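You operate a simulated robot arm through the tools that you are given. There is no shell and no other tool. Be economical: measure what you need, move in short steps, check, and stop when the job is done.

You are at the controls of a simulated two-armed robot. One attempt, no reset.

TASK
Take the short yellow bottle and leave it in the big blue tub. Then put the black bucket on the top of the left stand away on the bottom sample shelf. Then fetch the short teal spool and stand it on the shelf under the left stand. The order counts. Set down upright: short teal spool.

It is judged by the outcome, as a careful person would: the job done as asked, and still so three seconds after it is handed in. It fails if anything else is knocked over, pushed out of place, dropped, spilled or broken.

THE ROBOT
Two 7-joint arms with two-finger parallel grippers on one trunk, on a base that drives. Base frame: it is fixed to the floor where the robot stands at the start and does not move with it; the origin is under the middle of the robot, x ahead of it, y to its left, z up. Units: mm, degrees, N and s.
The left shoulder is at the start at [124, 171, 1162], the right one opposite. With the tool pointing down near the work surface each hand reaches from about 100 to 460 mm from the robot's upright axis, wherever it stands, measured 20 degrees to its own side. Places, roughly: big blue tub (29x20x12 cm) [1000, 0, 300]; black bucket (20x15x15 cm) [8800, -8200, 900]; bottom sample shelf (23x40 cm) [-500, -900, 200]; shelf under the left stand [9000, -8300, 300]; short teal spool (5x5x9 cm) [9200, -8500, 1600]. Payload 4.4 kg a hand.
Tool frame (each hand has its own): the origin (TCP) lies between the finger pads and is the grasp point; the fingertips stand 23 mm ahead of it; z points along the fingers, y is the line along which they close. Largest opening 94 mm; finger width 38, thickness 10; the body of the gripper, 54 by 96 mm, starts 39 mm behind the TCP.
Orientation is that of the tool frame in the base frame, as [roll, pitch, yaw] about the fixed x, y, z axes, in that order (R = Rz(yaw) Ry(pitch) Rx(roll)). With the fingers straight down and closing along the base's y, the tool's x points along the base's -x, its y along +y and its z along -z.

THE INTERFACE
- The arms move only by the tool jog_arm. It takes "left_targets", "right_targets" or both (then of equal length, played together; a hand with none holds still); each is a list of rows, each an object of numbers (a shift or turn left out is 0, a gripper value left out holds the last): "dx", "dy", "dz": the shift along the base's x, y, z in units of 25 mm (1.0 is 25 mm); "rx", "ry", "rz": the turn, a rotation vector about the base's x, y, z in units of 8 degrees (1.0 is 8 degrees); "claw": the opening, from 0 (shut) to 1 (fully open). In form: [{"dx": .., "dy": .., "dz": .., "rx": .., "ry": .., "rz": .., "claw": ..}, ...]. A call has 1 to 10 rows; each row shifts and turns the commanded pose from where the row before left it. A call with a number of a shift or a turn outside -1 to 1 is refused whole. Each row takes 0.2 s and may step no farther than 50 mm and 8.6 degrees from the row before; otherwise, or with a gripper value out of range, the whole call is refused. Where a pose cannot be reached the arm comes as near as it can. A force on the tool above 40 N (or 10 N above the force at the start of the call, whichever is more), or a blocked arm, ends the call early, and 0.2 s more pass. Each finger travels about 72 mm/s and halts on what it meets, pressing with about 22 N; the grip force reading is that of the motor and also rises with nothing between the fingers. The clock runs only during rows and for 0.2 s after the last one: add rows that do not move to give the fingers time. It gives the time, the measured TCP pose, the force on the tool (base axes), the opening and the grip force at its end, in the units of the frame above (readings bear some noise), with the torque about the TCP (base axes, N m) and any sound that the robot's microphone picked up, and new pictures: "views" is both (left out), scene, wrist or none (wrist: the cameras of the hands that moved).
- Cameras (640 x 400 px; columns grow to the right, rows downward): "scene" is now at [225.1, -57.2, 1314.6]; the picture's right is [-0.69, -0.72, 0.00], its down [-0.43, 0.41, -0.80] and it looks along [0.58, -0.55, -0.60] (base axes); focal length 214 px, centre (320, 200). "left" rides on the left gripper at [86, -16, -74] in its tool frame; the picture's right is [0.18, 0.98, 0.00], its down [-0.58, 0.11, -0.81] and it looks along [-0.79, 0.15, 0.59] (tool axes); focal length 243 px, centre (320, 200). "right" rides on the right gripper at [87, 16, -74] in its tool frame; the picture's right is [-0.18, 0.98, 0.00], its down [-0.58, -0.11, -0.81] and it looks along [-0.79, -0.15, 0.59] (tool axes); focal length 243 px, centre (320, 200). There is no depth. A picture from a camera that has moved, and an enlarged one, comes with that camera's place and axes in the base frame and with its lens. The place of the scene camera against the robot may be out by one fixed shift of up to 25 mm in any direction.
- raise_lower(by): slides the trunk up (or, below 0, down) by that many mm; the arms and the scene camera ride with it, the base frame stays. It gives what a move gives, with no picture.
- roll_base(legs): drives the robot by 1 to 6 legs, each [ahead, left, turn to the left] in mm, mm and degrees, along the robot's own axes; the way and the turn of a leg run together, so that a leg with both is an arc; at most 1500 mm and 180 degrees a leg. The arms and the cameras ride along, it lands a little off, and it stops where it bumps. It gives what a move gives, and a new picture of the scene camera.
- head_to(pan, tilt): turns the head with the scene camera to pan (to the left, within 80 degrees either way) and tilt (down, from -29 to 69), counted from straight ahead of the robot. It gives what a move gives, and a new picture of the scene camera.
- close_up(camera, box): a new picture of the part [left, top, right, bottom] of that camera's present view, enlarged. It takes no simulated time.
- close_job(): hands the job in; it is judged then, once.

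Work in short steps. Places have to be worked out from the pictures, the camera data and where the tool is seen: move nearer, look again, correct. Check each grasp and each placing, and mend what went wrong. You have 165 turns and 260 pictures in all, those below and enlarged ones among them. Open the grippers and draw the arms clear of the work before you hand the job in, unless the task says otherwise; then end with one line.

The tools are called by a JSON object that holds its "method" and its "body". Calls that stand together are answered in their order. jog_arm: Moves the arms, as the interface text tells. Its arguments: {"type":"object","properties":{"left_targets":{"type":"array"},"right_targets":{"type":"array"},"views":{"type":"string","enum":["both","scene","wrist","none"]}},"required":[]} The other tools are called the same way: raise_lower (by) slides the trunk up or down; roll_base (legs) drives the base; head_to (pan, tilt) turns the head that bears the scene camera; close_up (camera, box) takes an enlarged picture of a part of a camera's view; close_job () hands the job in.

At the start:

```text
time: 0.0
left_position: [459.6, -19.2, 1096.1]
left_tcp_rot: [179.9, 0.0, -180.0]
left_force: [-0.3, -0.1, -0.1]
left_wrist_torque: [0.02, 0.01, 0.01]
left_width: 93.9
left_gripper_force: 0.1
right_position: [363.4, -410.0, 1099.8]
right_tcp_rot: [180.0, -0.1, -180.0]
right_force: [0.4, -0.5, -0.1]
right_wrist_torque: [-0.03, -0.03, -0.03]
right_width: 93.9
right_gripper_force: 0.1
trunk travel left (down, up): [-175.0, 213.0]
robot x, y, heading: [1.7, -2.1, -0.1]
head pan, tilt: [-43.6, 36.9]
```

scene: 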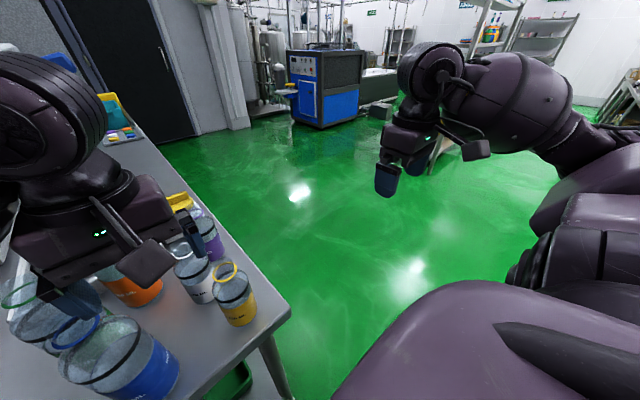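
right: 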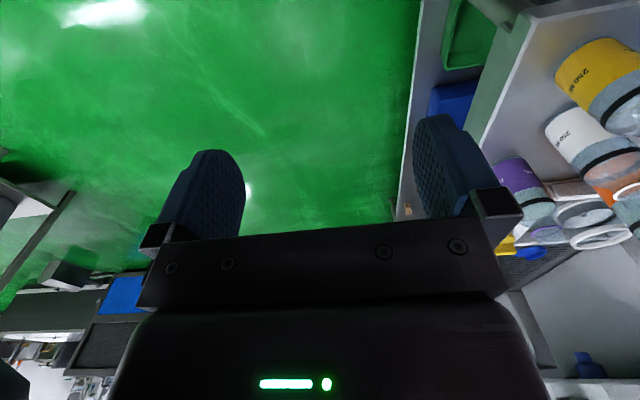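
left: 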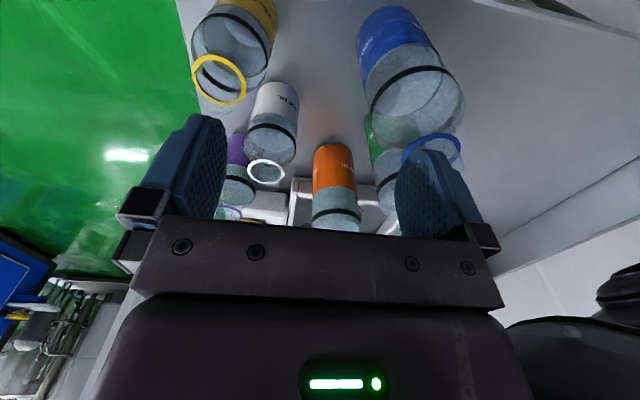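

The left wrist shows bottles on a table ahead. I'll pan the head straight ahead to survey the table.

{"method": "head_to", "body": {"pan": 0, "tilt": 45}}

{"method": "head_to", "body": {"pan": 40, "tilt": 35}}

{"method": "head_to", "body": {"pan": -75, "tilt": 30}}

```text
time: 1.1
left_position: [458.6, -19.1, 1095.9]
left_tcp_rot: [-179.9, 0.1, -180.0]
left_force: [0.3, -0.2, -0.3]
left_wrist_torque: [0.01, 0.02, -0.03]
left_width: 94.0
left_gripper_force: 0.0
right_position: [362.5, -410.1, 1098.6]
right_tcp_rot: [180.0, -0.1, 180.0]
right_force: [0.0, 0.4, -0.3]
right_wrist_torque: [0.01, -0.02, 0.03]
right_width: 93.8
right_gripper_force: 0.1
trunk travel left (down, up): [-175.0, 213.0]
robot x, y, heading: [-1.3, 5.7, 0.1]
head pan, tilt: [0.0, 45.0]
camera scene: at [243.5, 2.7, 1302.6], right [0.0, -1.0, 0.0], down [-0.71, 0.0, -0.71], along [0.71, 0.0, -0.71], focal length 214 px, centre (320, 200)
```

scene: 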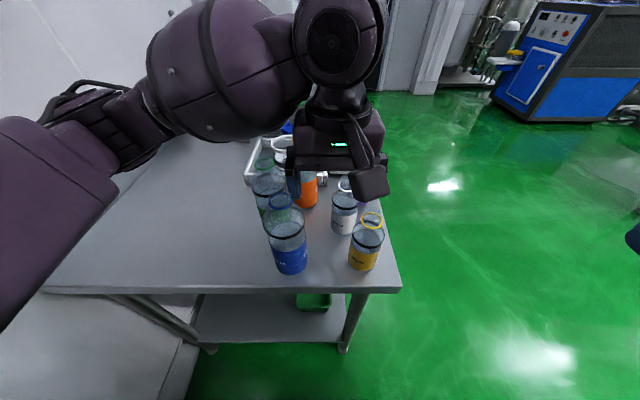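

```text
time: 2.2
left_position: [458.2, -19.6, 1096.5]
left_tcp_rot: [180.0, 0.0, -180.0]
left_force: [0.2, 0.6, -0.4]
left_wrist_torque: [0.02, -0.01, 0.0]
left_width: 93.9
left_gripper_force: 0.1
right_position: [362.2, -409.6, 1100.2]
right_tcp_rot: [180.0, -0.2, -180.0]
right_force: [-0.2, -0.2, -0.2]
right_wrist_torque: [-0.01, 0.04, 0.02]
right_width: 93.7
right_gripper_force: 0.0
trunk travel left (down, up): [-175.0, 213.0]
robot x, y, heading: [1.4, -2.1, 0.1]
head pan, tilt: [40.0, 35.0]
camera scene: at [229.7, 59.3, 1317.4], right [0.64, -0.77, 0.0], down [-0.44, -0.37, -0.82], along [0.63, 0.53, -0.57], focal length 214 px, centre (320, 200)
```

scene: 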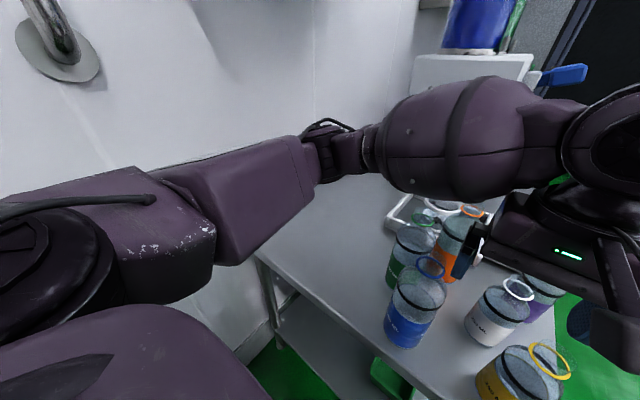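

```text
time: 4.1
left_position: [459.2, -20.3, 1096.6]
left_tcp_rot: [179.9, 0.0, 179.9]
left_force: [0.1, 0.2, 0.2]
left_wrist_torque: [0.03, 0.03, 0.0]
left_width: 94.0
left_gripper_force: 0.1
right_position: [362.7, -410.1, 1099.4]
right_tcp_rot: [-180.0, -0.1, 180.0]
right_force: [-0.8, -1.0, 0.5]
right_wrist_torque: [0.02, 0.0, 0.0]
right_width: 93.7
right_gripper_force: 0.0
trunk travel left (down, up): [-175.0, 213.0]
robot x, y, heading: [-3.7, -2.7, -0.1]
head pan, tilt: [-75.0, 30.0]
camera scene: at [185.6, -84.5, 1325.2], right [-0.97, -0.26, 0.0], down [-0.13, 0.48, -0.87], along [0.22, -0.84, -0.5], focal length 214 px, centre (320, 200)
```

scene: 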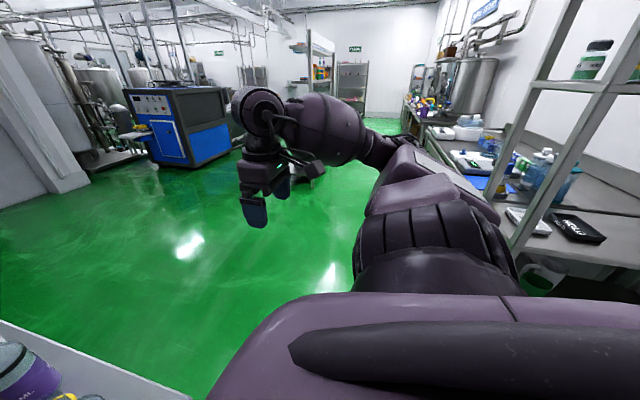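

Big room; the bottles are on the table ahead. I'll raise the trunk for vertical parallax and see the table head-on again.

{"method": "raise_lower", "body": {"by": 200}}

{"method": "head_to", "body": {"pan": 0, "tilt": 55}}

{"method": "close_up", "body": {"camera": "left", "box": [100, 0, 540, 275]}}

```text
time: 6.3
left_position: [458.9, -19.5, 1295.3]
left_tcp_rot: [-180.0, -0.1, -180.0]
left_force: [-0.9, 0.5, 0.2]
left_wrist_torque: [0.03, 0.03, 0.01]
left_width: 94.0
left_gripper_force: 0.0
right_position: [362.2, -408.8, 1300.1]
right_tcp_rot: [180.0, 0.0, 180.0]
right_force: [0.8, 0.6, -0.3]
right_wrist_torque: [-0.01, 0.0, 0.0]
right_width: 93.9
right_gripper_force: 0.1
trunk travel left (down, up): [-375.0, 13.0]
robot x, y, heading: [0.9, 0.3, -0.0]
head pan, tilt: [-75.0, 30.0]
```

```text
time: 7.8
left_position: [458.2, -19.6, 1297.1]
left_tcp_rot: [-180.0, 0.0, 180.0]
left_force: [0.4, -1.0, -0.3]
left_wrist_torque: [-0.01, -0.01, -0.02]
left_width: 94.0
left_gripper_force: 0.1
right_position: [363.2, -409.7, 1299.2]
right_tcp_rot: [180.0, -0.1, 180.0]
right_force: [-0.5, 0.4, 0.6]
right_wrist_torque: [0.07, 0.02, -0.01]
right_width: 94.0
right_gripper_force: 0.1
trunk travel left (down, up): [-375.0, 13.0]
robot x, y, heading: [-2.6, -3.9, 0.4]
head pan, tilt: [0.0, 55.0]
camera scene: at [138.2, 2.7, 1499.6], right [0.0, -1.0, 0.0], down [-0.82, 0.0, -0.57], along [0.57, 0.0, -0.82], focal length 214 px, centre (320, 200)
```

scene: 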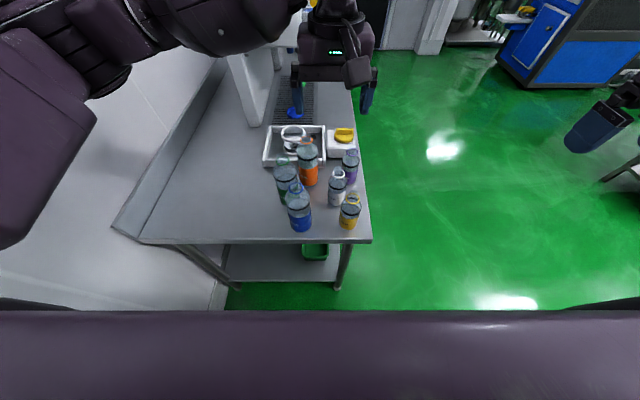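

```text
1.45 times, centred on (320, 138) of left
camera zoom: at [372.9, -36.1, 1371.4], right [-0.18, 0.98, 0.0], down [0.58, 0.11, 0.81], along [0.79, 0.15, -0.59], focal length 353 px, centre (320, 291)
```

zoom: 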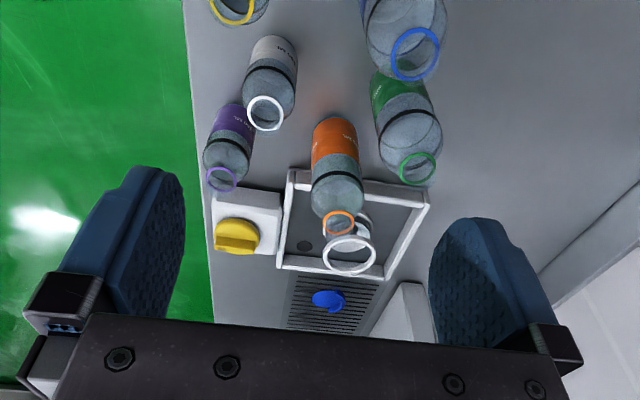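

Triangulating, the yellow bottle's ring is about (500, -100, 960), table edge near x≈425, y≈-150. I'll move the left arm out of the way to +y and up-slightly back, to use the right arm for the bottle.

{"method": "jog_arm", "body": {"left_targets": [{"dy": 1, "dx": -1}, {"dy": 1, "dx": -1}, {"dy": 1, "dx": -1}, {"dy": 1}, {"dy": 1}, {"dy": 1}, {"dy": 1}, {"dy": 1}, {"dy": 1}, {"dy": 1}], "views": "none"}}

{"method": "raise_lower", "body": {"by": -100}}

{"method": "roll_base", "body": {"legs": [[110, 0, 0]]}}

```text
time: 10.0
left_position: [385.1, 232.0, 1297.4]
left_tcp_rot: [179.8, 0.1, -180.0]
left_force: [0.6, 1.2, -0.5]
left_wrist_torque: [-0.04, 0.0, 0.01]
left_width: 94.0
left_gripper_force: 0.0
right_position: [363.5, -411.8, 1298.6]
right_tcp_rot: [179.9, -0.1, -180.0]
right_force: [0.1, 0.9, 0.0]
right_wrist_torque: [0.0, 0.0, 0.01]
right_width: 93.9
right_gripper_force: 0.0
trunk travel left (down, up): [-375.0, 13.0]
robot x, y, heading: [-3.7, -0.3, 0.1]
head pan, tilt: [0.0, 55.0]
```

```text
time: 11.3
left_position: [383.3, 226.1, 1197.4]
left_tcp_rot: [179.9, -0.2, 179.9]
left_force: [0.5, -0.2, 0.4]
left_wrist_torque: [-0.03, -0.01, -0.01]
left_width: 94.0
left_gripper_force: 0.0
right_position: [361.9, -412.3, 1198.9]
right_tcp_rot: [179.9, -0.1, 180.0]
right_force: [-0.3, -0.1, 0.1]
right_wrist_torque: [0.0, 0.02, -0.02]
right_width: 93.5
right_gripper_force: 0.0
trunk travel left (down, up): [-275.0, 113.0]
robot x, y, heading: [-3.2, -1.2, -0.1]
head pan, tilt: [0.0, 55.0]
```

```text
time: 12.5
left_position: [495.6, 227.8, 1198.0]
left_tcp_rot: [179.8, -0.2, 179.9]
left_force: [-0.2, 0.1, -0.1]
left_wrist_torque: [0.0, 0.02, -0.02]
left_width: 94.1
left_gripper_force: 0.0
right_position: [476.2, -412.1, 1198.2]
right_tcp_rot: [179.8, -0.2, 179.9]
right_force: [0.4, -0.6, -0.8]
right_wrist_torque: [0.0, 0.01, -0.02]
right_width: 93.8
right_gripper_force: 0.0
trunk travel left (down, up): [-275.0, 113.0]
robot x, y, heading: [109.7, 1.0, 0.1]
head pan, tilt: [0.0, 55.0]
camera scene: at [270.4, -1.1, 1397.0], right [0.0, -1.0, 0.0], down [-0.82, 0.0, -0.57], along [0.57, 0.0, -0.82], focal length 214 px, centre (320, 200)
```

scene: 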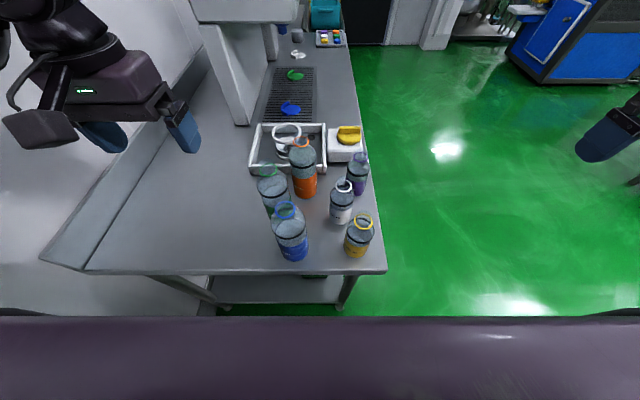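

Bottle centre ≈(505,-98). Move the right hand to about (450,-112,1123) to view it.

{"method": "jog_arm", "body": {"right_targets": [{"dy": 1, "dx": -0.1}, {"dy": 1, "dx": -0.1}, {"dy": 1, "dx": -0.1}, {"dy": 1, "dx": -0.1}, {"dy": 1, "dx": -0.1}, {"dy": 1, "dx": -0.1}, {"dy": 1, "dx": -0.1}, {"dy": 1, "dx": -0.1, "dz": -1}, {"dy": 1, "dx": -0.1, "dz": -1}, {"dy": 1, "dx": -0.1, "dz": -1}]}}

{"method": "jog_arm", "body": {"right_targets": [{"dy": 1}, {"dy": 1}]}}

```text
time: 14.7
left_position: [494.7, 227.0, 1197.2]
left_tcp_rot: [179.9, -0.2, 179.9]
left_force: [0.5, -0.2, 0.3]
left_wrist_torque: [0.0, 0.0, -0.03]
left_width: 93.9
left_gripper_force: 0.2
right_position: [473.1, -198.0, 1137.1]
right_tcp_rot: [179.8, -0.2, 179.9]
right_force: [0.2, -0.1, -0.5]
right_wrist_torque: [-0.03, 0.0, 0.02]
right_width: 94.0
right_gripper_force: 0.1
right hand out of reach, approached as far as the arm can: row 6, 7, 8, 9
trunk travel left (down, up): [-275.0, 113.0]
robot x, y, heading: [106.8, 1.9, -0.1]
head pan, tilt: [0.0, 55.0]
camera scene: at [269.3, -1.0, 1397.1], right [0.0, -1.0, 0.0], down [-0.82, 0.0, -0.57], along [0.57, 0.0, -0.82], focal length 214 px, centre (320, 200)
camera right: at [386.5, -182.7, 1212.5], right [0.18, 0.98, 0.0], down [0.58, -0.11, 0.8], along [0.79, -0.15, -0.59], focal length 243 px, centre (320, 200)
```

scene: 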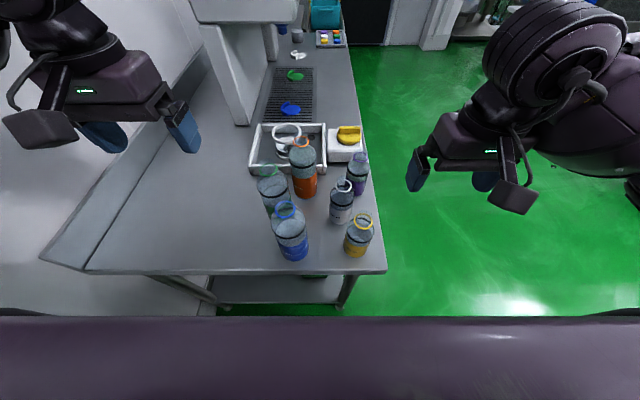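
right: 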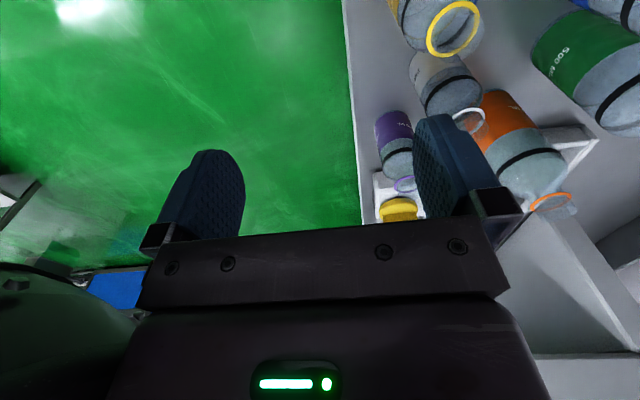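

```text
time: 15.3
left_position: [496.1, 226.1, 1196.7]
left_tcp_rot: [179.8, 0.1, 180.0]
left_force: [-0.2, -0.2, 0.1]
left_wrist_torque: [0.01, -0.01, 0.0]
left_width: 94.0
left_gripper_force: 0.1
right_position: [471.2, -147.2, 1138.2]
right_tcp_rot: [180.0, -0.1, 180.0]
right_force: [0.3, 0.8, -0.2]
right_wrist_torque: [0.0, -0.03, -0.01]
right_width: 94.2
right_gripper_force: 0.0
trunk travel left (down, up): [-275.0, 113.0]
robot x, y, heading: [110.0, -0.0, -0.1]
head pan, tilt: [0.0, 55.0]
camera scene: at [269.3, -1.0, 1397.2], right [0.0, -1.0, 0.0], down [-0.82, 0.0, -0.57], along [0.57, 0.0, -0.82], focal length 214 px, centre (320, 200)
camera right: at [384.6, -132.2, 1213.2], right [0.18, 0.98, 0.0], down [0.58, -0.11, 0.81], along [0.79, -0.15, -0.59], focal length 243 px, centre (320, 200)
```

scene: 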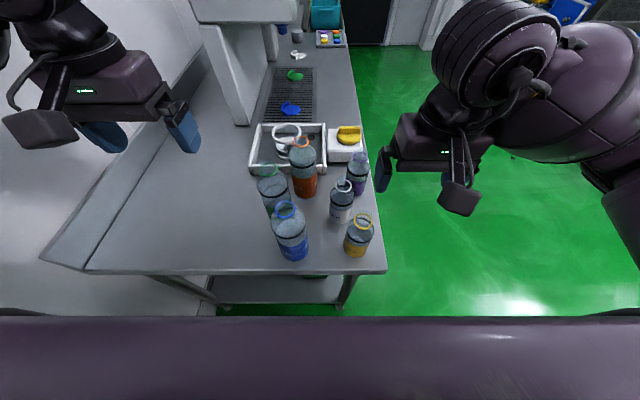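
right: 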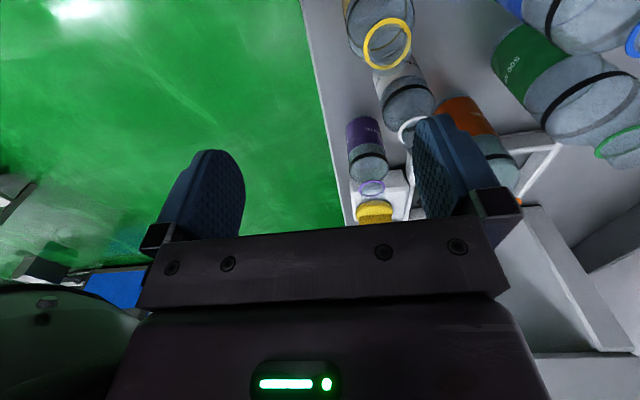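

Ring ≈(483,-92,978). I'll shift the hand +y by 55 and lower to ~1060, then look.

{"method": "jog_arm", "body": {"right_targets": [{"dy": 0.7, "dz": -1}, {"dy": 0.7, "dz": -1}, {"dy": 0.8, "dz": -1}]}}

```text
time: 16.1
left_position: [495.0, 225.9, 1197.0]
left_tcp_rot: [179.9, 0.0, 179.9]
left_force: [0.5, 0.0, -0.7]
left_wrist_torque: [-0.04, 0.02, -0.02]
left_width: 94.0
left_gripper_force: 0.1
right_position: [471.6, -92.5, 1064.6]
right_tcp_rot: [179.8, -0.1, 180.0]
right_force: [0.4, 0.8, 0.2]
right_wrist_torque: [0.04, 0.03, 0.06]
right_width: 94.1
right_gripper_force: 0.0
trunk travel left (down, up): [-275.0, 113.0]
robot x, y, heading: [112.2, 1.6, -0.1]
head pan, tilt: [0.0, 55.0]
camera scene: at [269.3, -1.1, 1397.1], right [0.0, -1.0, 0.0], down [-0.82, 0.0, -0.57], along [0.57, 0.0, -0.82], focal length 214 px, centre (320, 200)
camera right: at [385.2, -76.3, 1139.1], right [0.18, 0.98, 0.0], down [0.58, -0.11, 0.81], along [0.79, -0.15, -0.59], focal length 243 px, centre (320, 200)
```

scene: 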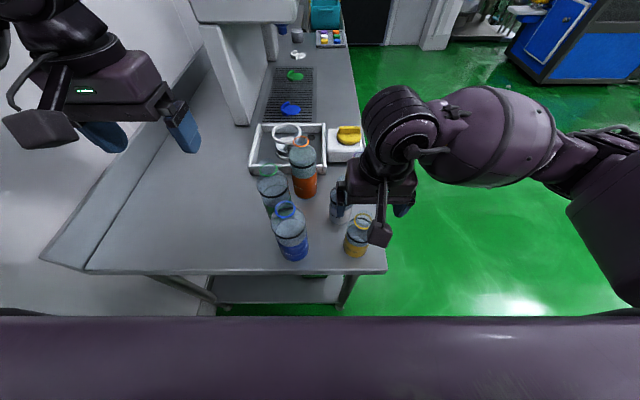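
right: 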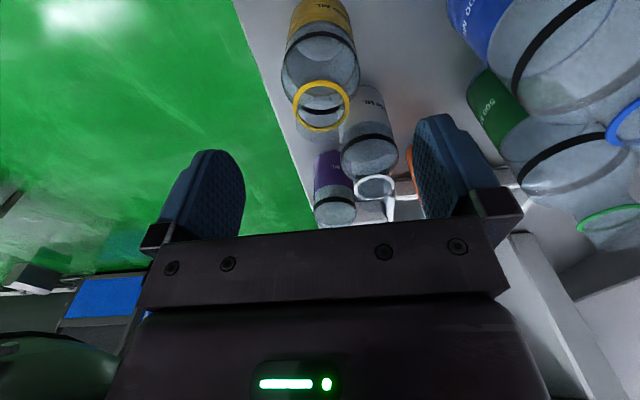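

Ring at ≈(490,-95,970). Shift +x 17 mm and descend to about 975, then check.

{"method": "jog_arm", "body": {"right_targets": [{"dx": 0.7, "dz": -0.9}, {"dz": -0.9, "dy": -0.1}, {"dz": -0.9}, {"dz": -0.9}]}}

{"method": "close_up", "body": {"camera": "scene", "box": [280, 150, 440, 280]}}

```text
time: 17.1
left_position: [495.3, 224.2, 1197.0]
left_tcp_rot: [179.8, 0.1, 179.9]
left_force: [-0.5, 0.2, 0.4]
left_wrist_torque: [0.0, 0.0, -0.03]
left_width: 93.7
left_gripper_force: 0.0
right_position: [489.4, -96.2, 973.6]
right_tcp_rot: [179.8, -0.2, 180.0]
right_force: [0.5, -0.2, 0.6]
right_wrist_torque: [0.0, 0.0, -0.01]
right_width: 93.9
right_gripper_force: 0.0
trunk travel left (down, up): [-275.0, 113.0]
robot x, y, heading: [107.1, 0.8, 0.2]
head pan, tilt: [0.0, 55.0]
camera scene: at [269.3, -1.1, 1397.1], right [0.0, -1.0, 0.0], down [-0.82, 0.0, -0.57], along [0.57, 0.0, -0.82], focal length 214 px, centre (320, 200)
camera right: at [403.0, -79.4, 1049.3], right [0.18, 0.98, 0.0], down [0.58, -0.11, 0.81], along [0.79, -0.15, -0.59], focal length 243 px, centre (320, 200)
```

scene: 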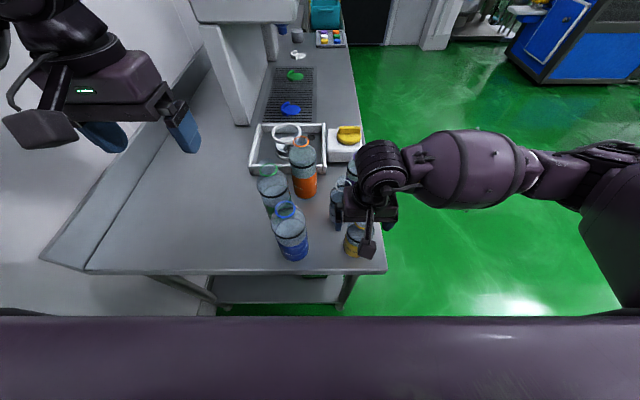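
right: 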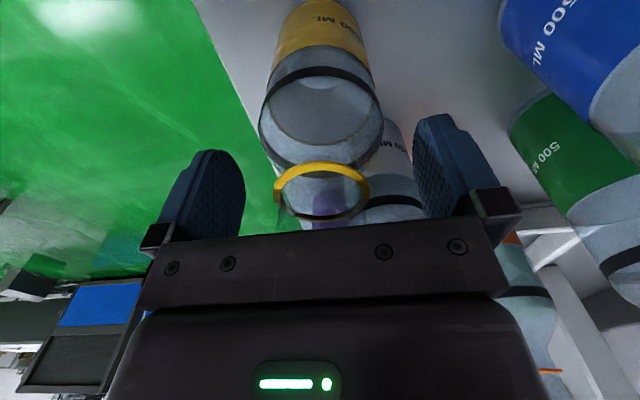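

```text
3.08 times, centred on (360, 215) of scene
camera zoom: at [269.3, -1.1, 1397.1], right [0.0, -1.0, 0.0], down [-0.82, 0.0, -0.57], along [0.57, 0.0, -0.82], focal length 660 px, centre (197, 154)
```

zoom: 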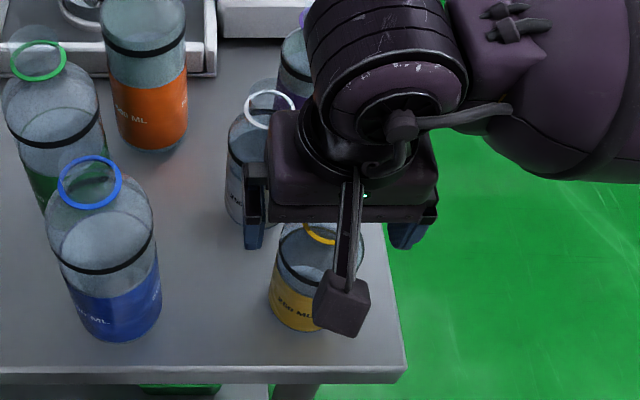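

Fingers straddle the bottle well. Descend a further ~28 mm and look.

{"method": "jog_arm", "body": {"right_targets": [{"dz": -0.6}, {"dz": -0.6}], "views": "wrist"}}

{"method": "close_up", "body": {"camera": "scene", "box": [310, 180, 410, 280]}}

```text
time: 17.5
left_position: [494.0, 227.1, 1198.7]
left_tcp_rot: [180.0, -0.1, 179.8]
left_force: [0.1, -0.2, -1.1]
left_wrist_torque: [0.05, 0.03, 0.05]
left_width: 93.9
left_gripper_force: 0.2
right_position: [490.6, -94.6, 967.6]
right_tcp_rot: [179.4, 0.7, -179.9]
right_force: [-0.6, -1.3, 17.7]
right_wrist_torque: [0.1, 0.2, 0.0]
right_width: 93.8
right_gripper_force: 0.0
trunk travel left (down, up): [-275.0, 113.0]
robot x, y, heading: [109.8, 4.8, -0.1]
head pan, tilt: [0.0, 55.0]
stopped in row 2 (right hand): the force on the tool passed its limit at 54 N (the readings are from after the stop); the commanded pose is now the measured one
camera right: at [401.9, -79.0, 1041.3], right [0.18, 0.98, 0.01], down [0.57, -0.12, 0.81], along [0.8, -0.14, -0.58], focal length 243 px, centre (320, 200)
```

right: 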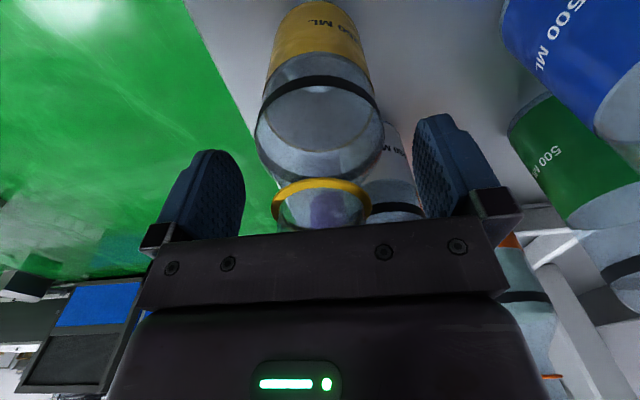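

```text
4.00 times, centred on (360, 230) of scene
camera zoom: at [267.4, -0.5, 1397.9], right [0.0, -1.0, 0.0], down [-0.82, 0.0, -0.57], along [0.57, 0.0, -0.82], focal length 858 px, centre (160, 80)
```

zoom: 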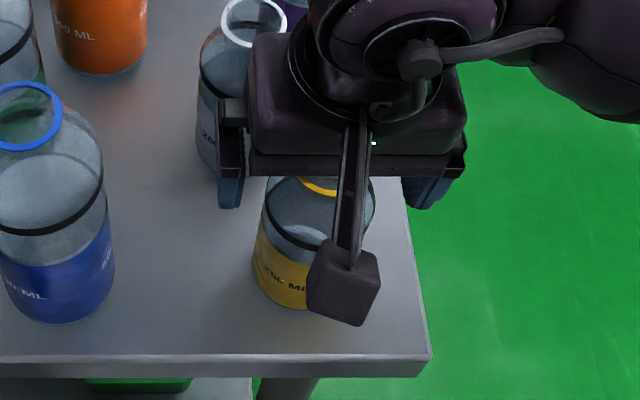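

The palm touches the bottle's ring at z≈967, so a vertical grip would only reach the neck. I'll back up and tilt the hand 45° forward to grip the body below the ring.

{"method": "jog_arm", "body": {"right_targets": [{"dz": 0.9}, {"dz": 0.9}, {"dz": 1}, {"dx": -0.8, "ry": -0.8}, {"dx": -0.8, "ry": -0.8}, {"dx": -0.8, "ry": -0.8}, {"dx": -0.8, "ry": -0.8}, {"dx": -0.8, "ry": -0.8}, {"dx": -0.8, "ry": -0.8}, {"ry": -0.8}]}}

```text
time: 19.7
left_position: [494.3, 226.8, 1195.9]
left_tcp_rot: [180.0, -0.1, 179.8]
left_force: [-0.5, 0.5, -0.6]
left_wrist_torque: [-0.02, 0.0, -0.01]
left_width: 94.0
left_gripper_force: 0.0
right_position: [426.2, -36.9, 999.3]
right_tcp_rot: [179.5, 45.3, -180.0]
right_force: [0.0, -0.1, -0.3]
right_wrist_torque: [0.01, 0.02, -0.02]
right_width: 94.1
right_gripper_force: 0.0
right hand out of reach, approached as far as the arm can: row 5, 6, 7, 8, 9
trunk travel left (down, up): [-275.0, 113.0]
robot x, y, heading: [111.7, -0.2, -0.3]
head pan, tilt: [0.0, 55.0]
camera scene: at [267.9, -0.7, 1397.3], right [0.0, -1.0, 0.0], down [-0.82, 0.0, -0.57], along [0.57, 0.0, -0.82], focal length 214 px, centre (320, 200)
camera right: at [312.6, -21.1, 990.5], right [0.12, 0.98, 0.14], down [-0.16, -0.12, 0.98], along [0.98, -0.14, 0.15], focal length 243 px, centre (320, 200)
```

scene: 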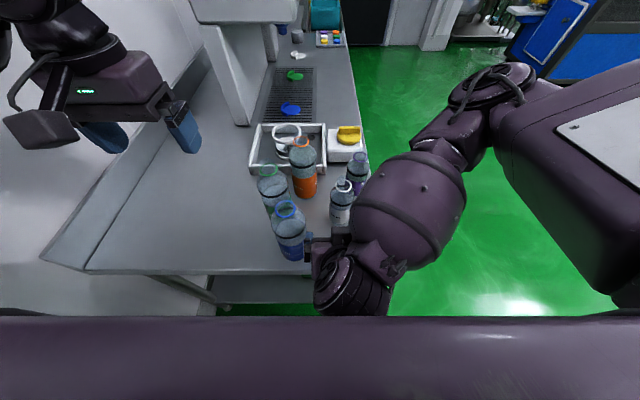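
right: 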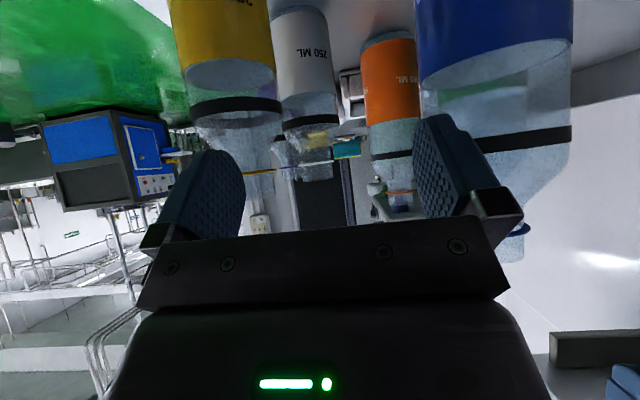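

The arm hit its reach limits (too folded). Back the base straight away by 150 mm, giving room and clearance.

{"method": "roll_base", "body": {"legs": [[-150, 0, 0]]}}

{"method": "close_up", "body": {"camera": "right", "box": [0, 0, 640, 400]}}

```text
time: 21.1
left_position: [345.2, 224.7, 1196.0]
left_tcp_rot: [-179.9, -0.1, 179.2]
left_force: [0.3, 0.1, -0.4]
left_wrist_torque: [-0.01, -0.02, 0.0]
left_width: 93.9
left_gripper_force: 0.1
right_position: [276.6, -37.5, 999.7]
right_tcp_rot: [179.6, 45.4, 179.6]
right_force: [-0.3, 0.8, 0.6]
right_wrist_torque: [-0.03, -0.01, 0.01]
right_width: 93.9
right_gripper_force: 0.0
trunk travel left (down, up): [-275.0, 113.0]
robot x, y, heading: [-36.8, 1.3, -0.5]
head pan, tilt: [0.0, 55.0]
camera scene: at [117.5, 0.4, 1397.3], right [-0.01, -1.0, 0.0], down [-0.82, 0.01, -0.57], along [0.57, 0.0, -0.82], focal length 214 px, centre (320, 200)
```

scene: 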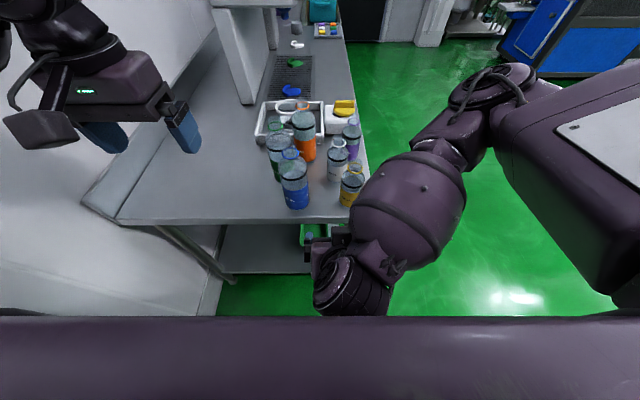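

```text
1.00 times, centred on (320, 200) of right (not enlarged: the box is as wide or as high as the picture)
camera zoom: at [162.1, -20.8, 990.8], right [0.13, 0.98, 0.14], down [-0.16, -0.11, 0.98], along [0.98, -0.15, 0.15], focal length 243 px, centre (320, 200)
```

zoom: 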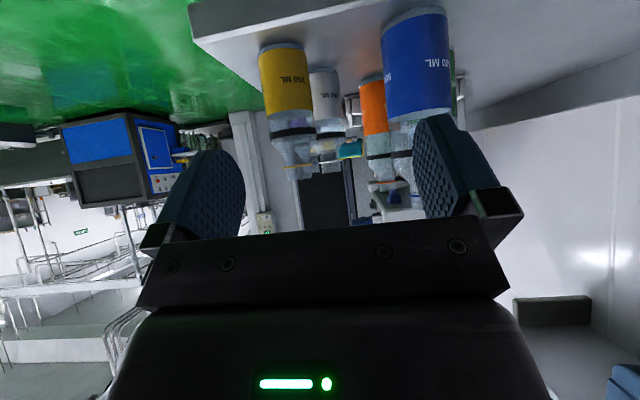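

From this view: ring ≈z 996, body from 863 to ~955, centre ≈(481,-93), diameter ~62. Move to the pre-approach on the 45° line at (375,-95,1029).

{"method": "jog_arm", "body": {"right_targets": [{"dz": 0.6, "dy": -0.8}, {"dz": 0.6, "dy": -0.8, "dx": 0.5}, {"dy": -0.7, "dx": 0.9}, {"dx": 0.9}, {"dx": 0.9}, {"dx": 0.8}]}}

```text
time: 22.5
left_position: [346.7, 225.2, 1196.1]
left_tcp_rot: [-180.0, -0.1, 179.3]
left_force: [1.0, 0.1, -0.1]
left_wrist_torque: [0.0, 0.01, 0.01]
left_width: 94.0
left_gripper_force: 0.1
right_position: [368.6, -59.2, 999.4]
right_tcp_rot: [179.6, 45.3, 179.7]
right_force: [-0.2, 0.7, -0.2]
right_wrist_torque: [0.01, -0.03, -0.01]
right_width: 93.9
right_gripper_force: 0.1
right hand out of reach, approached as far as the arm can: row 1, 2
trunk travel left (down, up): [-275.0, 113.0]
robot x, y, heading: [-37.7, 3.0, -0.5]
head pan, tilt: [0.0, 55.0]
camera scene: at [118.4, 0.4, 1397.3], right [-0.01, -1.0, 0.0], down [-0.82, 0.01, -0.57], along [0.57, 0.0, -0.82], focal length 214 px, centre (320, 200)
camera right: at [254.4, -42.8, 990.1], right [0.13, 0.98, 0.14], down [-0.16, -0.11, 0.98], along [0.98, -0.15, 0.15], focal length 243 px, centre (320, 200)
```

scene: 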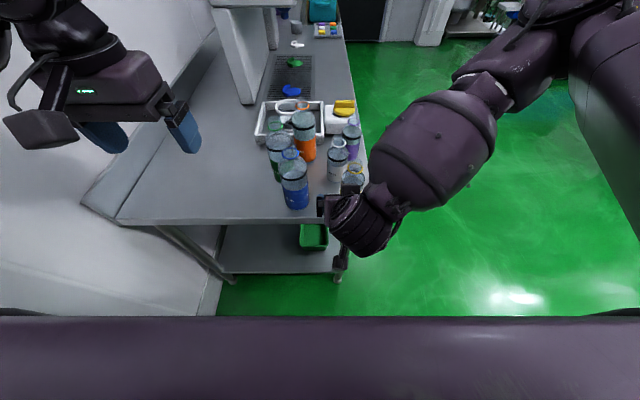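
right: 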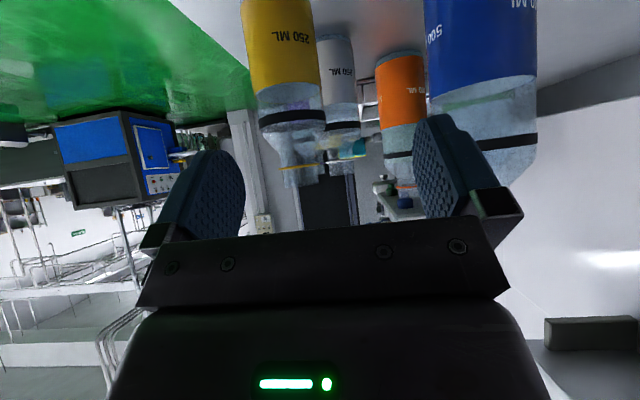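

Now shift to y≈-92 and up to ~1022.

{"method": "jog_arm", "body": {"right_targets": [{"dy": -0.7, "dz": 0.5}, {"dy": -0.6, "dz": 0.5, "dx": 0.4}], "views": "wrist"}}

```text
time: 23.1
left_position: [346.8, 225.6, 1196.5]
left_tcp_rot: [-180.0, -0.2, 179.3]
left_force: [0.1, 0.3, 0.4]
left_wrist_torque: [0.0, -0.03, 0.04]
left_width: 93.9
left_gripper_force: 0.1
right_position: [375.3, -90.6, 1026.9]
right_tcp_rot: [179.6, 45.2, 179.8]
right_force: [0.1, 0.4, 0.2]
right_wrist_torque: [0.01, -0.02, 0.02]
right_width: 93.9
right_gripper_force: 0.1
trunk travel left (down, up): [-275.0, 113.0]
robot x, y, heading: [-40.9, 1.9, -0.2]
head pan, tilt: [0.0, 55.0]
camera right: at [262.5, -74.1, 1017.4], right [0.13, 0.98, 0.14], down [-0.16, -0.11, 0.98], along [0.98, -0.15, 0.15], focal length 243 px, centre (320, 200)
```

right: 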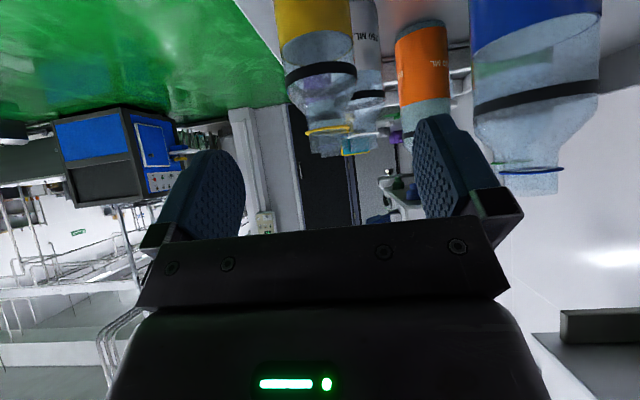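

Aligned. Move 3/4 of the diagonal approach and look.

{"method": "jog_arm", "body": {"right_targets": [{"dx": 1, "dz": -0.95}, {"dx": 1, "dz": -0.95}, {"dx": 0.9, "dz": -0.95}]}}

```text
time: 23.9
left_position: [346.1, 224.2, 1196.7]
left_tcp_rot: [-179.9, 0.0, 179.2]
left_force: [0.2, 0.2, -0.5]
left_wrist_torque: [0.01, -0.02, 0.0]
left_width: 93.8
left_gripper_force: 0.1
right_position: [448.8, -92.0, 957.6]
right_tcp_rot: [179.7, 45.3, 179.7]
right_force: [-0.1, -0.4, 0.8]
right_wrist_torque: [0.0, 0.04, 0.0]
right_width: 93.9
right_gripper_force: 0.1
trunk travel left (down, up): [-275.0, 113.0]
robot x, y, heading: [-40.3, 0.2, -0.5]
head pan, tilt: [0.0, 55.0]
camera scene: at [118.4, 0.4, 1397.3], right [-0.01, -1.0, 0.0], down [-0.82, 0.01, -0.57], along [0.57, 0.0, -0.82], focal length 214 px, centre (320, 200)
camera right: at [335.0, -75.7, 948.1], right [0.13, 0.98, 0.14], down [-0.16, -0.11, 0.98], along [0.98, -0.15, 0.15], focal length 243 px, centre (320, 200)
```

scene: 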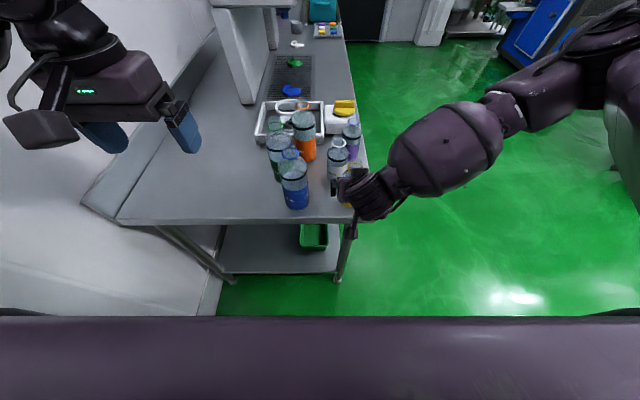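
right: 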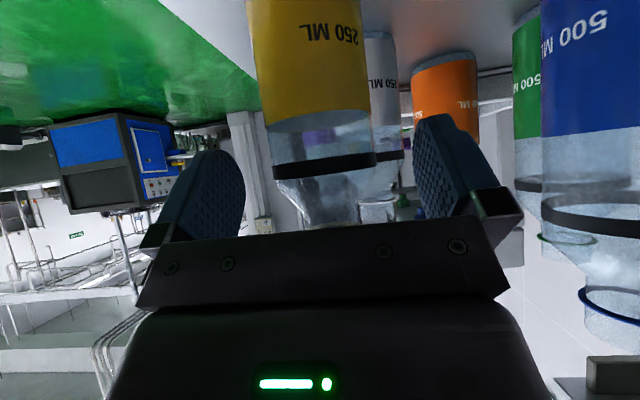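

Bottle centred between fingers. Final step in and close.

{"method": "jog_arm", "body": {"right_targets": [{"dx": 0.6, "dz": -0.6}, {"dx": 0.45, "dz": -0.5}], "views": "wrist"}}

{"method": "jog_arm", "body": {"right_targets": [{"claw": 0}, {}, {}, {}], "views": "wrist"}}

```text
time: 24.5
left_position: [346.0, 225.8, 1197.8]
left_tcp_rot: [180.0, -0.2, 179.4]
left_force: [-0.5, -0.4, 0.2]
left_wrist_torque: [-0.01, 0.03, 0.01]
left_width: 93.8
left_gripper_force: 0.1
right_position: [475.1, -92.0, 929.3]
right_tcp_rot: [179.7, 45.2, 179.6]
right_force: [0.5, 0.8, 0.0]
right_wrist_torque: [-0.01, -0.02, 0.0]
right_width: 94.1
right_gripper_force: 0.0
trunk travel left (down, up): [-275.0, 113.0]
robot x, y, heading: [-38.5, -0.9, -0.4]
head pan, tilt: [0.0, 55.0]
camera right: at [360.8, -75.6, 919.7], right [0.13, 0.98, 0.14], down [-0.16, -0.11, 0.98], along [0.98, -0.15, 0.15], focal length 243 px, centre (320, 200)
```

right: 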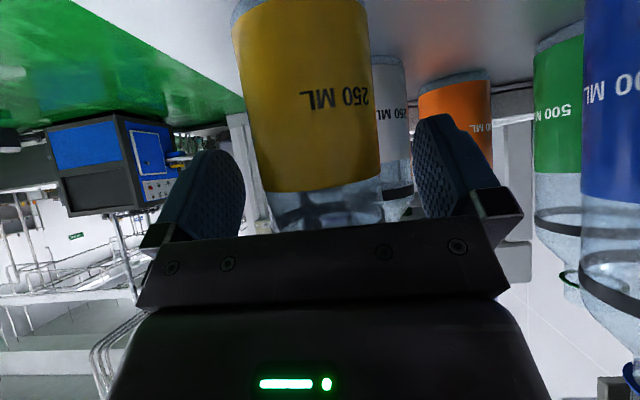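

```text
time: 25.5
left_position: [346.6, 224.6, 1196.8]
left_tcp_rot: [-180.0, -0.1, 179.3]
left_force: [0.0, 0.0, -0.7]
left_wrist_torque: [-0.01, -0.01, -0.02]
left_width: 94.0
left_gripper_force: 0.1
right_position: [473.2, -91.2, 928.9]
right_tcp_rot: [179.7, 45.3, 179.5]
right_force: [0.1, -0.3, 0.3]
right_wrist_torque: [0.01, 0.01, 0.0]
right_width: 57.5
right_gripper_force: 21.7
trunk travel left (down, up): [-275.0, 113.0]
robot x, y, heading: [-40.4, 4.5, -0.4]
head pan, tilt: [0.0, 55.0]
camera right: at [360.5, -75.6, 919.9], right [0.13, 0.98, 0.14], down [-0.16, -0.11, 0.98], along [0.98, -0.15, 0.15], focal length 243 px, centre (320, 200)
```

right: 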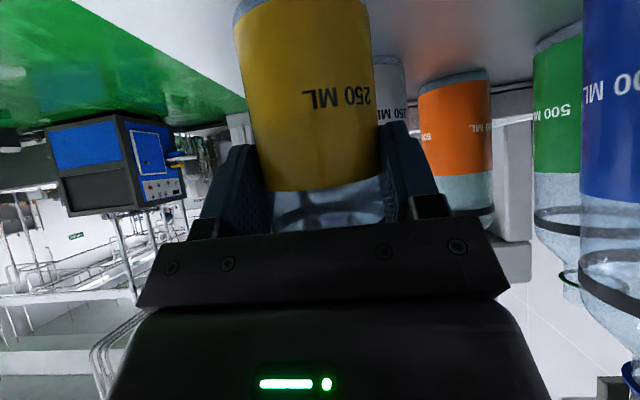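

Gripped (57.5 mm, 22 N). Lift straight up and check.

{"method": "jog_arm", "body": {"right_targets": [{"dz": 0.5}, {"dz": 0.9}, {"dz": 0.9}, {"dz": 0.9}]}}

```text
time: 26.5
left_position: [346.4, 224.4, 1196.2]
left_tcp_rot: [-180.0, -0.1, 179.4]
left_force: [0.2, 0.0, 0.9]
left_wrist_torque: [0.0, 0.02, 0.03]
left_width: 93.9
left_gripper_force: 0.0
right_position: [475.3, -90.7, 1009.3]
right_tcp_rot: [179.6, 45.3, 179.8]
right_force: [0.9, -0.2, -0.3]
right_wrist_torque: [-0.01, -0.01, 0.02]
right_width: 57.6
right_gripper_force: 22.1
trunk travel left (down, up): [-275.0, 113.0]
robot x, y, heading: [-42.2, -0.8, -0.2]
head pan, tilt: [0.0, 55.0]
camera scene: at [118.4, 0.4, 1397.3], right [-0.01, -1.0, 0.0], down [-0.82, 0.01, -0.57], along [0.57, 0.0, -0.82], focal length 214 px, centre (320, 200)
camera right: at [362.2, -74.1, 1000.1], right [0.13, 0.98, 0.14], down [-0.16, -0.11, 0.98], along [0.98, -0.15, 0.15], focal length 243 px, centre (320, 200)
```

scene: 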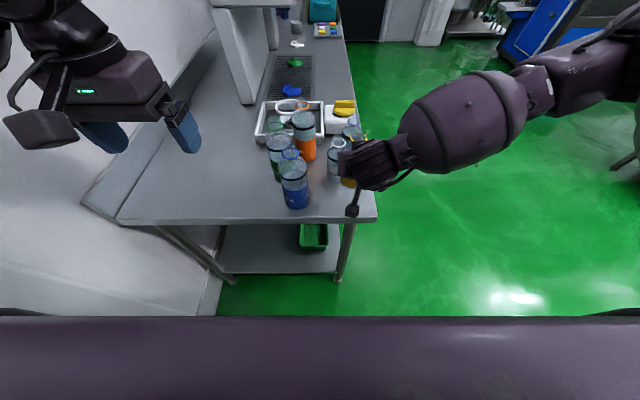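
right: 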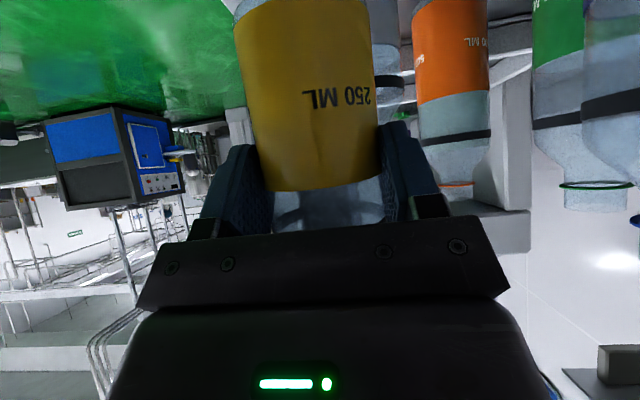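

Bottle is held. Back off 120 mm from the table and look right towards the rack to plan the drive.

{"method": "roll_base", "body": {"legs": [[-120, 0, 0]]}}

{"method": "head_to", "body": {"pan": -80, "tilt": 50}}

```text
time: 27.8
left_position: [226.7, 224.3, 1197.3]
left_tcp_rot: [180.0, 0.1, 179.1]
left_force: [-0.2, -0.2, 0.1]
left_wrist_torque: [0.01, -0.03, -0.01]
left_width: 94.1
left_gripper_force: 0.0
right_position: [355.0, -90.0, 1009.1]
right_tcp_rot: [179.5, 45.3, 179.4]
right_force: [0.3, -0.8, -1.2]
right_wrist_torque: [-0.05, 0.02, 0.0]
right_width: 57.8
right_gripper_force: 22.4
trunk travel left (down, up): [-275.0, 113.0]
robot x, y, heading: [-159.6, 2.0, -0.9]
head pan, tilt: [0.0, 55.0]
camera scene: at [-2.2, 0.8, 1397.3], right [-0.01, -1.0, 0.0], down [-0.82, 0.01, -0.57], along [0.57, -0.01, -0.82], focal length 214 px, centre (320, 200)
```

scene: 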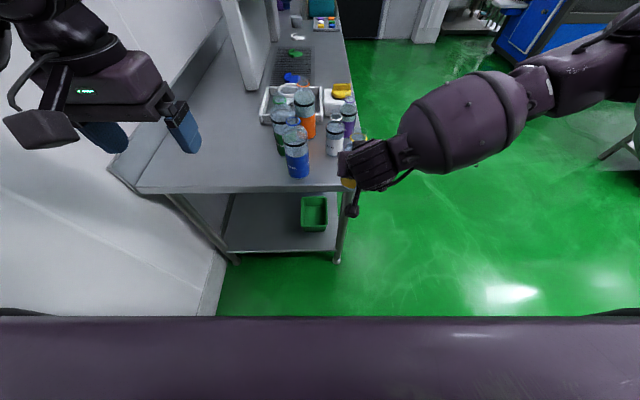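

```text
time: 29.3
left_position: [226.9, 226.0, 1195.8]
left_tcp_rot: [180.0, -0.1, 179.1]
left_force: [-0.3, -0.8, 0.2]
left_wrist_torque: [0.0, 0.0, -0.01]
left_width: 93.9
left_gripper_force: 0.1
right_position: [355.3, -91.5, 1009.5]
right_tcp_rot: [179.7, 45.3, 179.4]
right_force: [-0.9, -0.3, -0.8]
right_wrist_torque: [0.01, 0.05, -0.01]
right_width: 57.4
right_gripper_force: 21.8
trunk travel left (down, up): [-275.0, 113.0]
robot x, y, heading: [-154.6, 3.8, -0.6]
head pan, tilt: [-80.0, 50.0]
camera scene: at [-61.8, -74.3, 1403.7], right [-0.99, -0.16, 0.0], down [-0.12, 0.76, -0.64], along [0.1, -0.63, -0.77], focal length 214 px, centre (320, 200)
```

scene: 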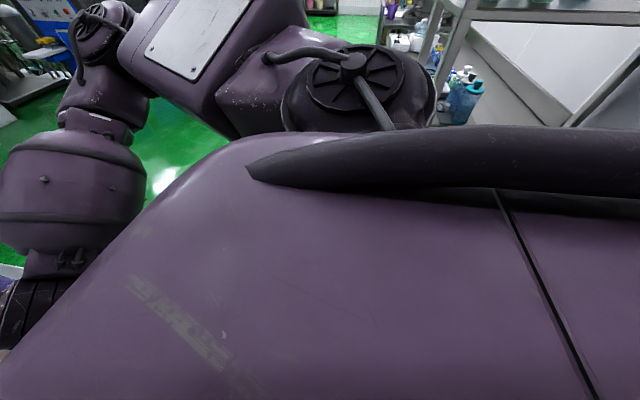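

Rack is behind-right. I'll strafe right 450 mm first (rack appears rearward), then view forward-right.

{"method": "roll_base", "body": {"legs": [[0, -450, 0]]}}

{"method": "head_to", "body": {"pan": 0, "tilt": 35}}

```text
time: 33.8
left_position: [222.0, -226.0, 1195.6]
left_tcp_rot: [-179.8, 0.0, 179.5]
left_force: [-1.0, 0.1, 0.9]
left_wrist_torque: [-0.02, 0.0, 0.01]
left_width: 94.1
left_gripper_force: 0.1
right_position: [351.8, -542.2, 1008.5]
right_tcp_rot: [179.6, 45.3, 179.8]
right_force: [0.3, 0.2, -0.2]
right_wrist_torque: [-0.01, -0.01, 0.0]
right_width: 57.4
right_gripper_force: 22.2
trunk travel left (down, up): [-275.0, 113.0]
robot x, y, heading: [-160.3, -453.4, -0.3]
head pan, tilt: [-80.0, 50.0]
camera scene: at [-64.7, -527.3, 1403.8], right [-0.99, -0.17, 0.0], down [-0.13, 0.76, -0.64], along [0.11, -0.63, -0.77], focal length 214 px, centre (320, 200)
```

scene: 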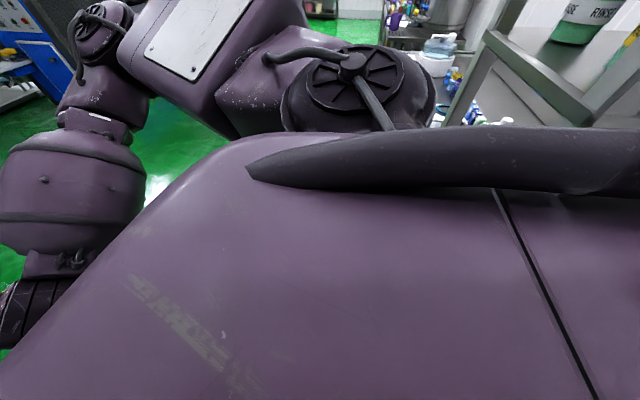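

```text
time: 35.3
left_position: [221.7, -226.4, 1196.2]
left_tcp_rot: [-179.9, -0.1, 179.5]
left_force: [0.0, 0.5, -0.6]
left_wrist_torque: [0.0, -0.02, -0.05]
left_width: 93.9
left_gripper_force: 0.0
right_position: [351.9, -541.6, 1009.7]
right_tcp_rot: [179.8, 45.4, 179.9]
right_force: [0.2, 0.3, -1.0]
right_wrist_torque: [0.02, 0.0, -0.02]
right_width: 57.5
right_gripper_force: 21.7
trunk travel left (down, up): [-275.0, 113.0]
robot x, y, heading: [-163.3, -455.1, -0.3]
head pan, tilt: [0.0, 35.0]
camera scene: at [10.4, -451.8, 1425.5], right [-0.01, -1.0, 0.0], down [-0.57, 0.0, -0.82], along [0.82, -0.01, -0.57], focal length 214 px, centre (320, 200)
```

scene: 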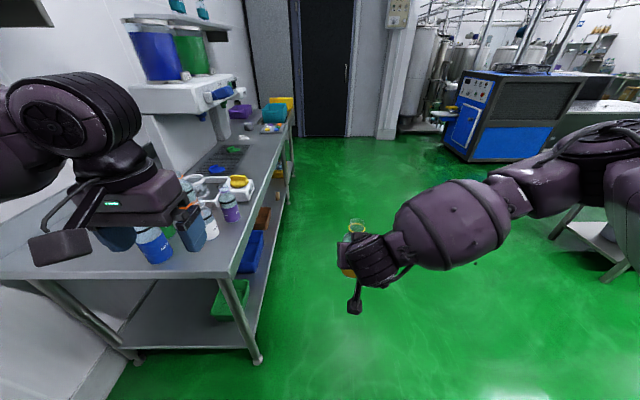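

Clear aisle; the blue tub sits on the under-table shelf. Drive diagonally ahead/right, then ahead to x≈850.

{"method": "roll_base", "body": {"legs": [[500, -220, 0], [450, 0, 0]]}}

{"method": "head_to", "body": {"pan": 70, "tilt": 50}}

```text
time: 40.9
left_position: [1181.5, -456.2, 1195.9]
left_tcp_rot: [-179.9, -0.1, 179.0]
left_force: [-1.5, 1.0, 0.1]
left_wrist_torque: [-0.02, 0.02, 0.01]
left_width: 94.0
left_gripper_force: 0.0
right_position: [1310.7, -772.9, 1008.5]
right_tcp_rot: [179.7, 45.3, 179.5]
right_force: [-0.7, 0.4, -0.3]
right_wrist_torque: [0.0, -0.04, 0.03]
right_width: 57.5
right_gripper_force: 22.1
trunk travel left (down, up): [-275.0, 113.0]
robot x, y, heading: [794.5, -678.8, -0.7]
head pan, tilt: [0.0, 35.0]
camera scene: at [970.1, -679.6, 1425.4], right [-0.01, -1.0, 0.0], down [-0.57, 0.01, -0.82], along [0.82, -0.01, -0.57], focal length 214 px, centre (320, 200)
```

scene: 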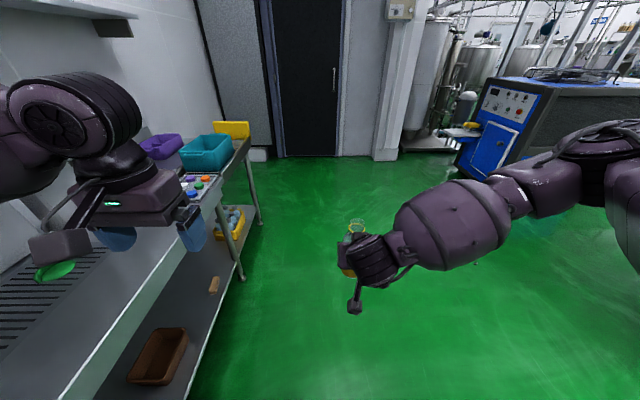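

```text
time: 42.3
left_position: [1183.9, -456.4, 1196.4]
left_tcp_rot: [-179.9, 0.0, 178.9]
left_force: [1.5, -1.4, -0.8]
left_wrist_torque: [-0.04, 0.02, 0.03]
left_width: 94.2
left_gripper_force: 0.2
right_position: [1310.8, -772.8, 1009.6]
right_tcp_rot: [179.8, 45.3, 179.4]
right_force: [-0.1, 0.5, -0.2]
right_wrist_torque: [-0.01, -0.01, 0.04]
right_width: 57.3
right_gripper_force: 22.2
trunk travel left (down, up): [-275.0, 113.0]
robot x, y, heading: [794.9, -679.6, -0.6]
head pan, tilt: [70.0, 50.0]
camera scene: at [908.8, -606.4, 1403.8], right [0.93, -0.36, 0.0], down [-0.27, -0.72, -0.64], along [0.23, 0.6, -0.77], focal length 214 px, centre (320, 200)
```

scene: 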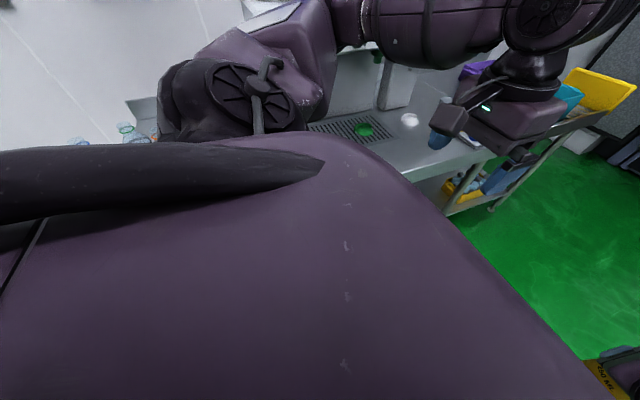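

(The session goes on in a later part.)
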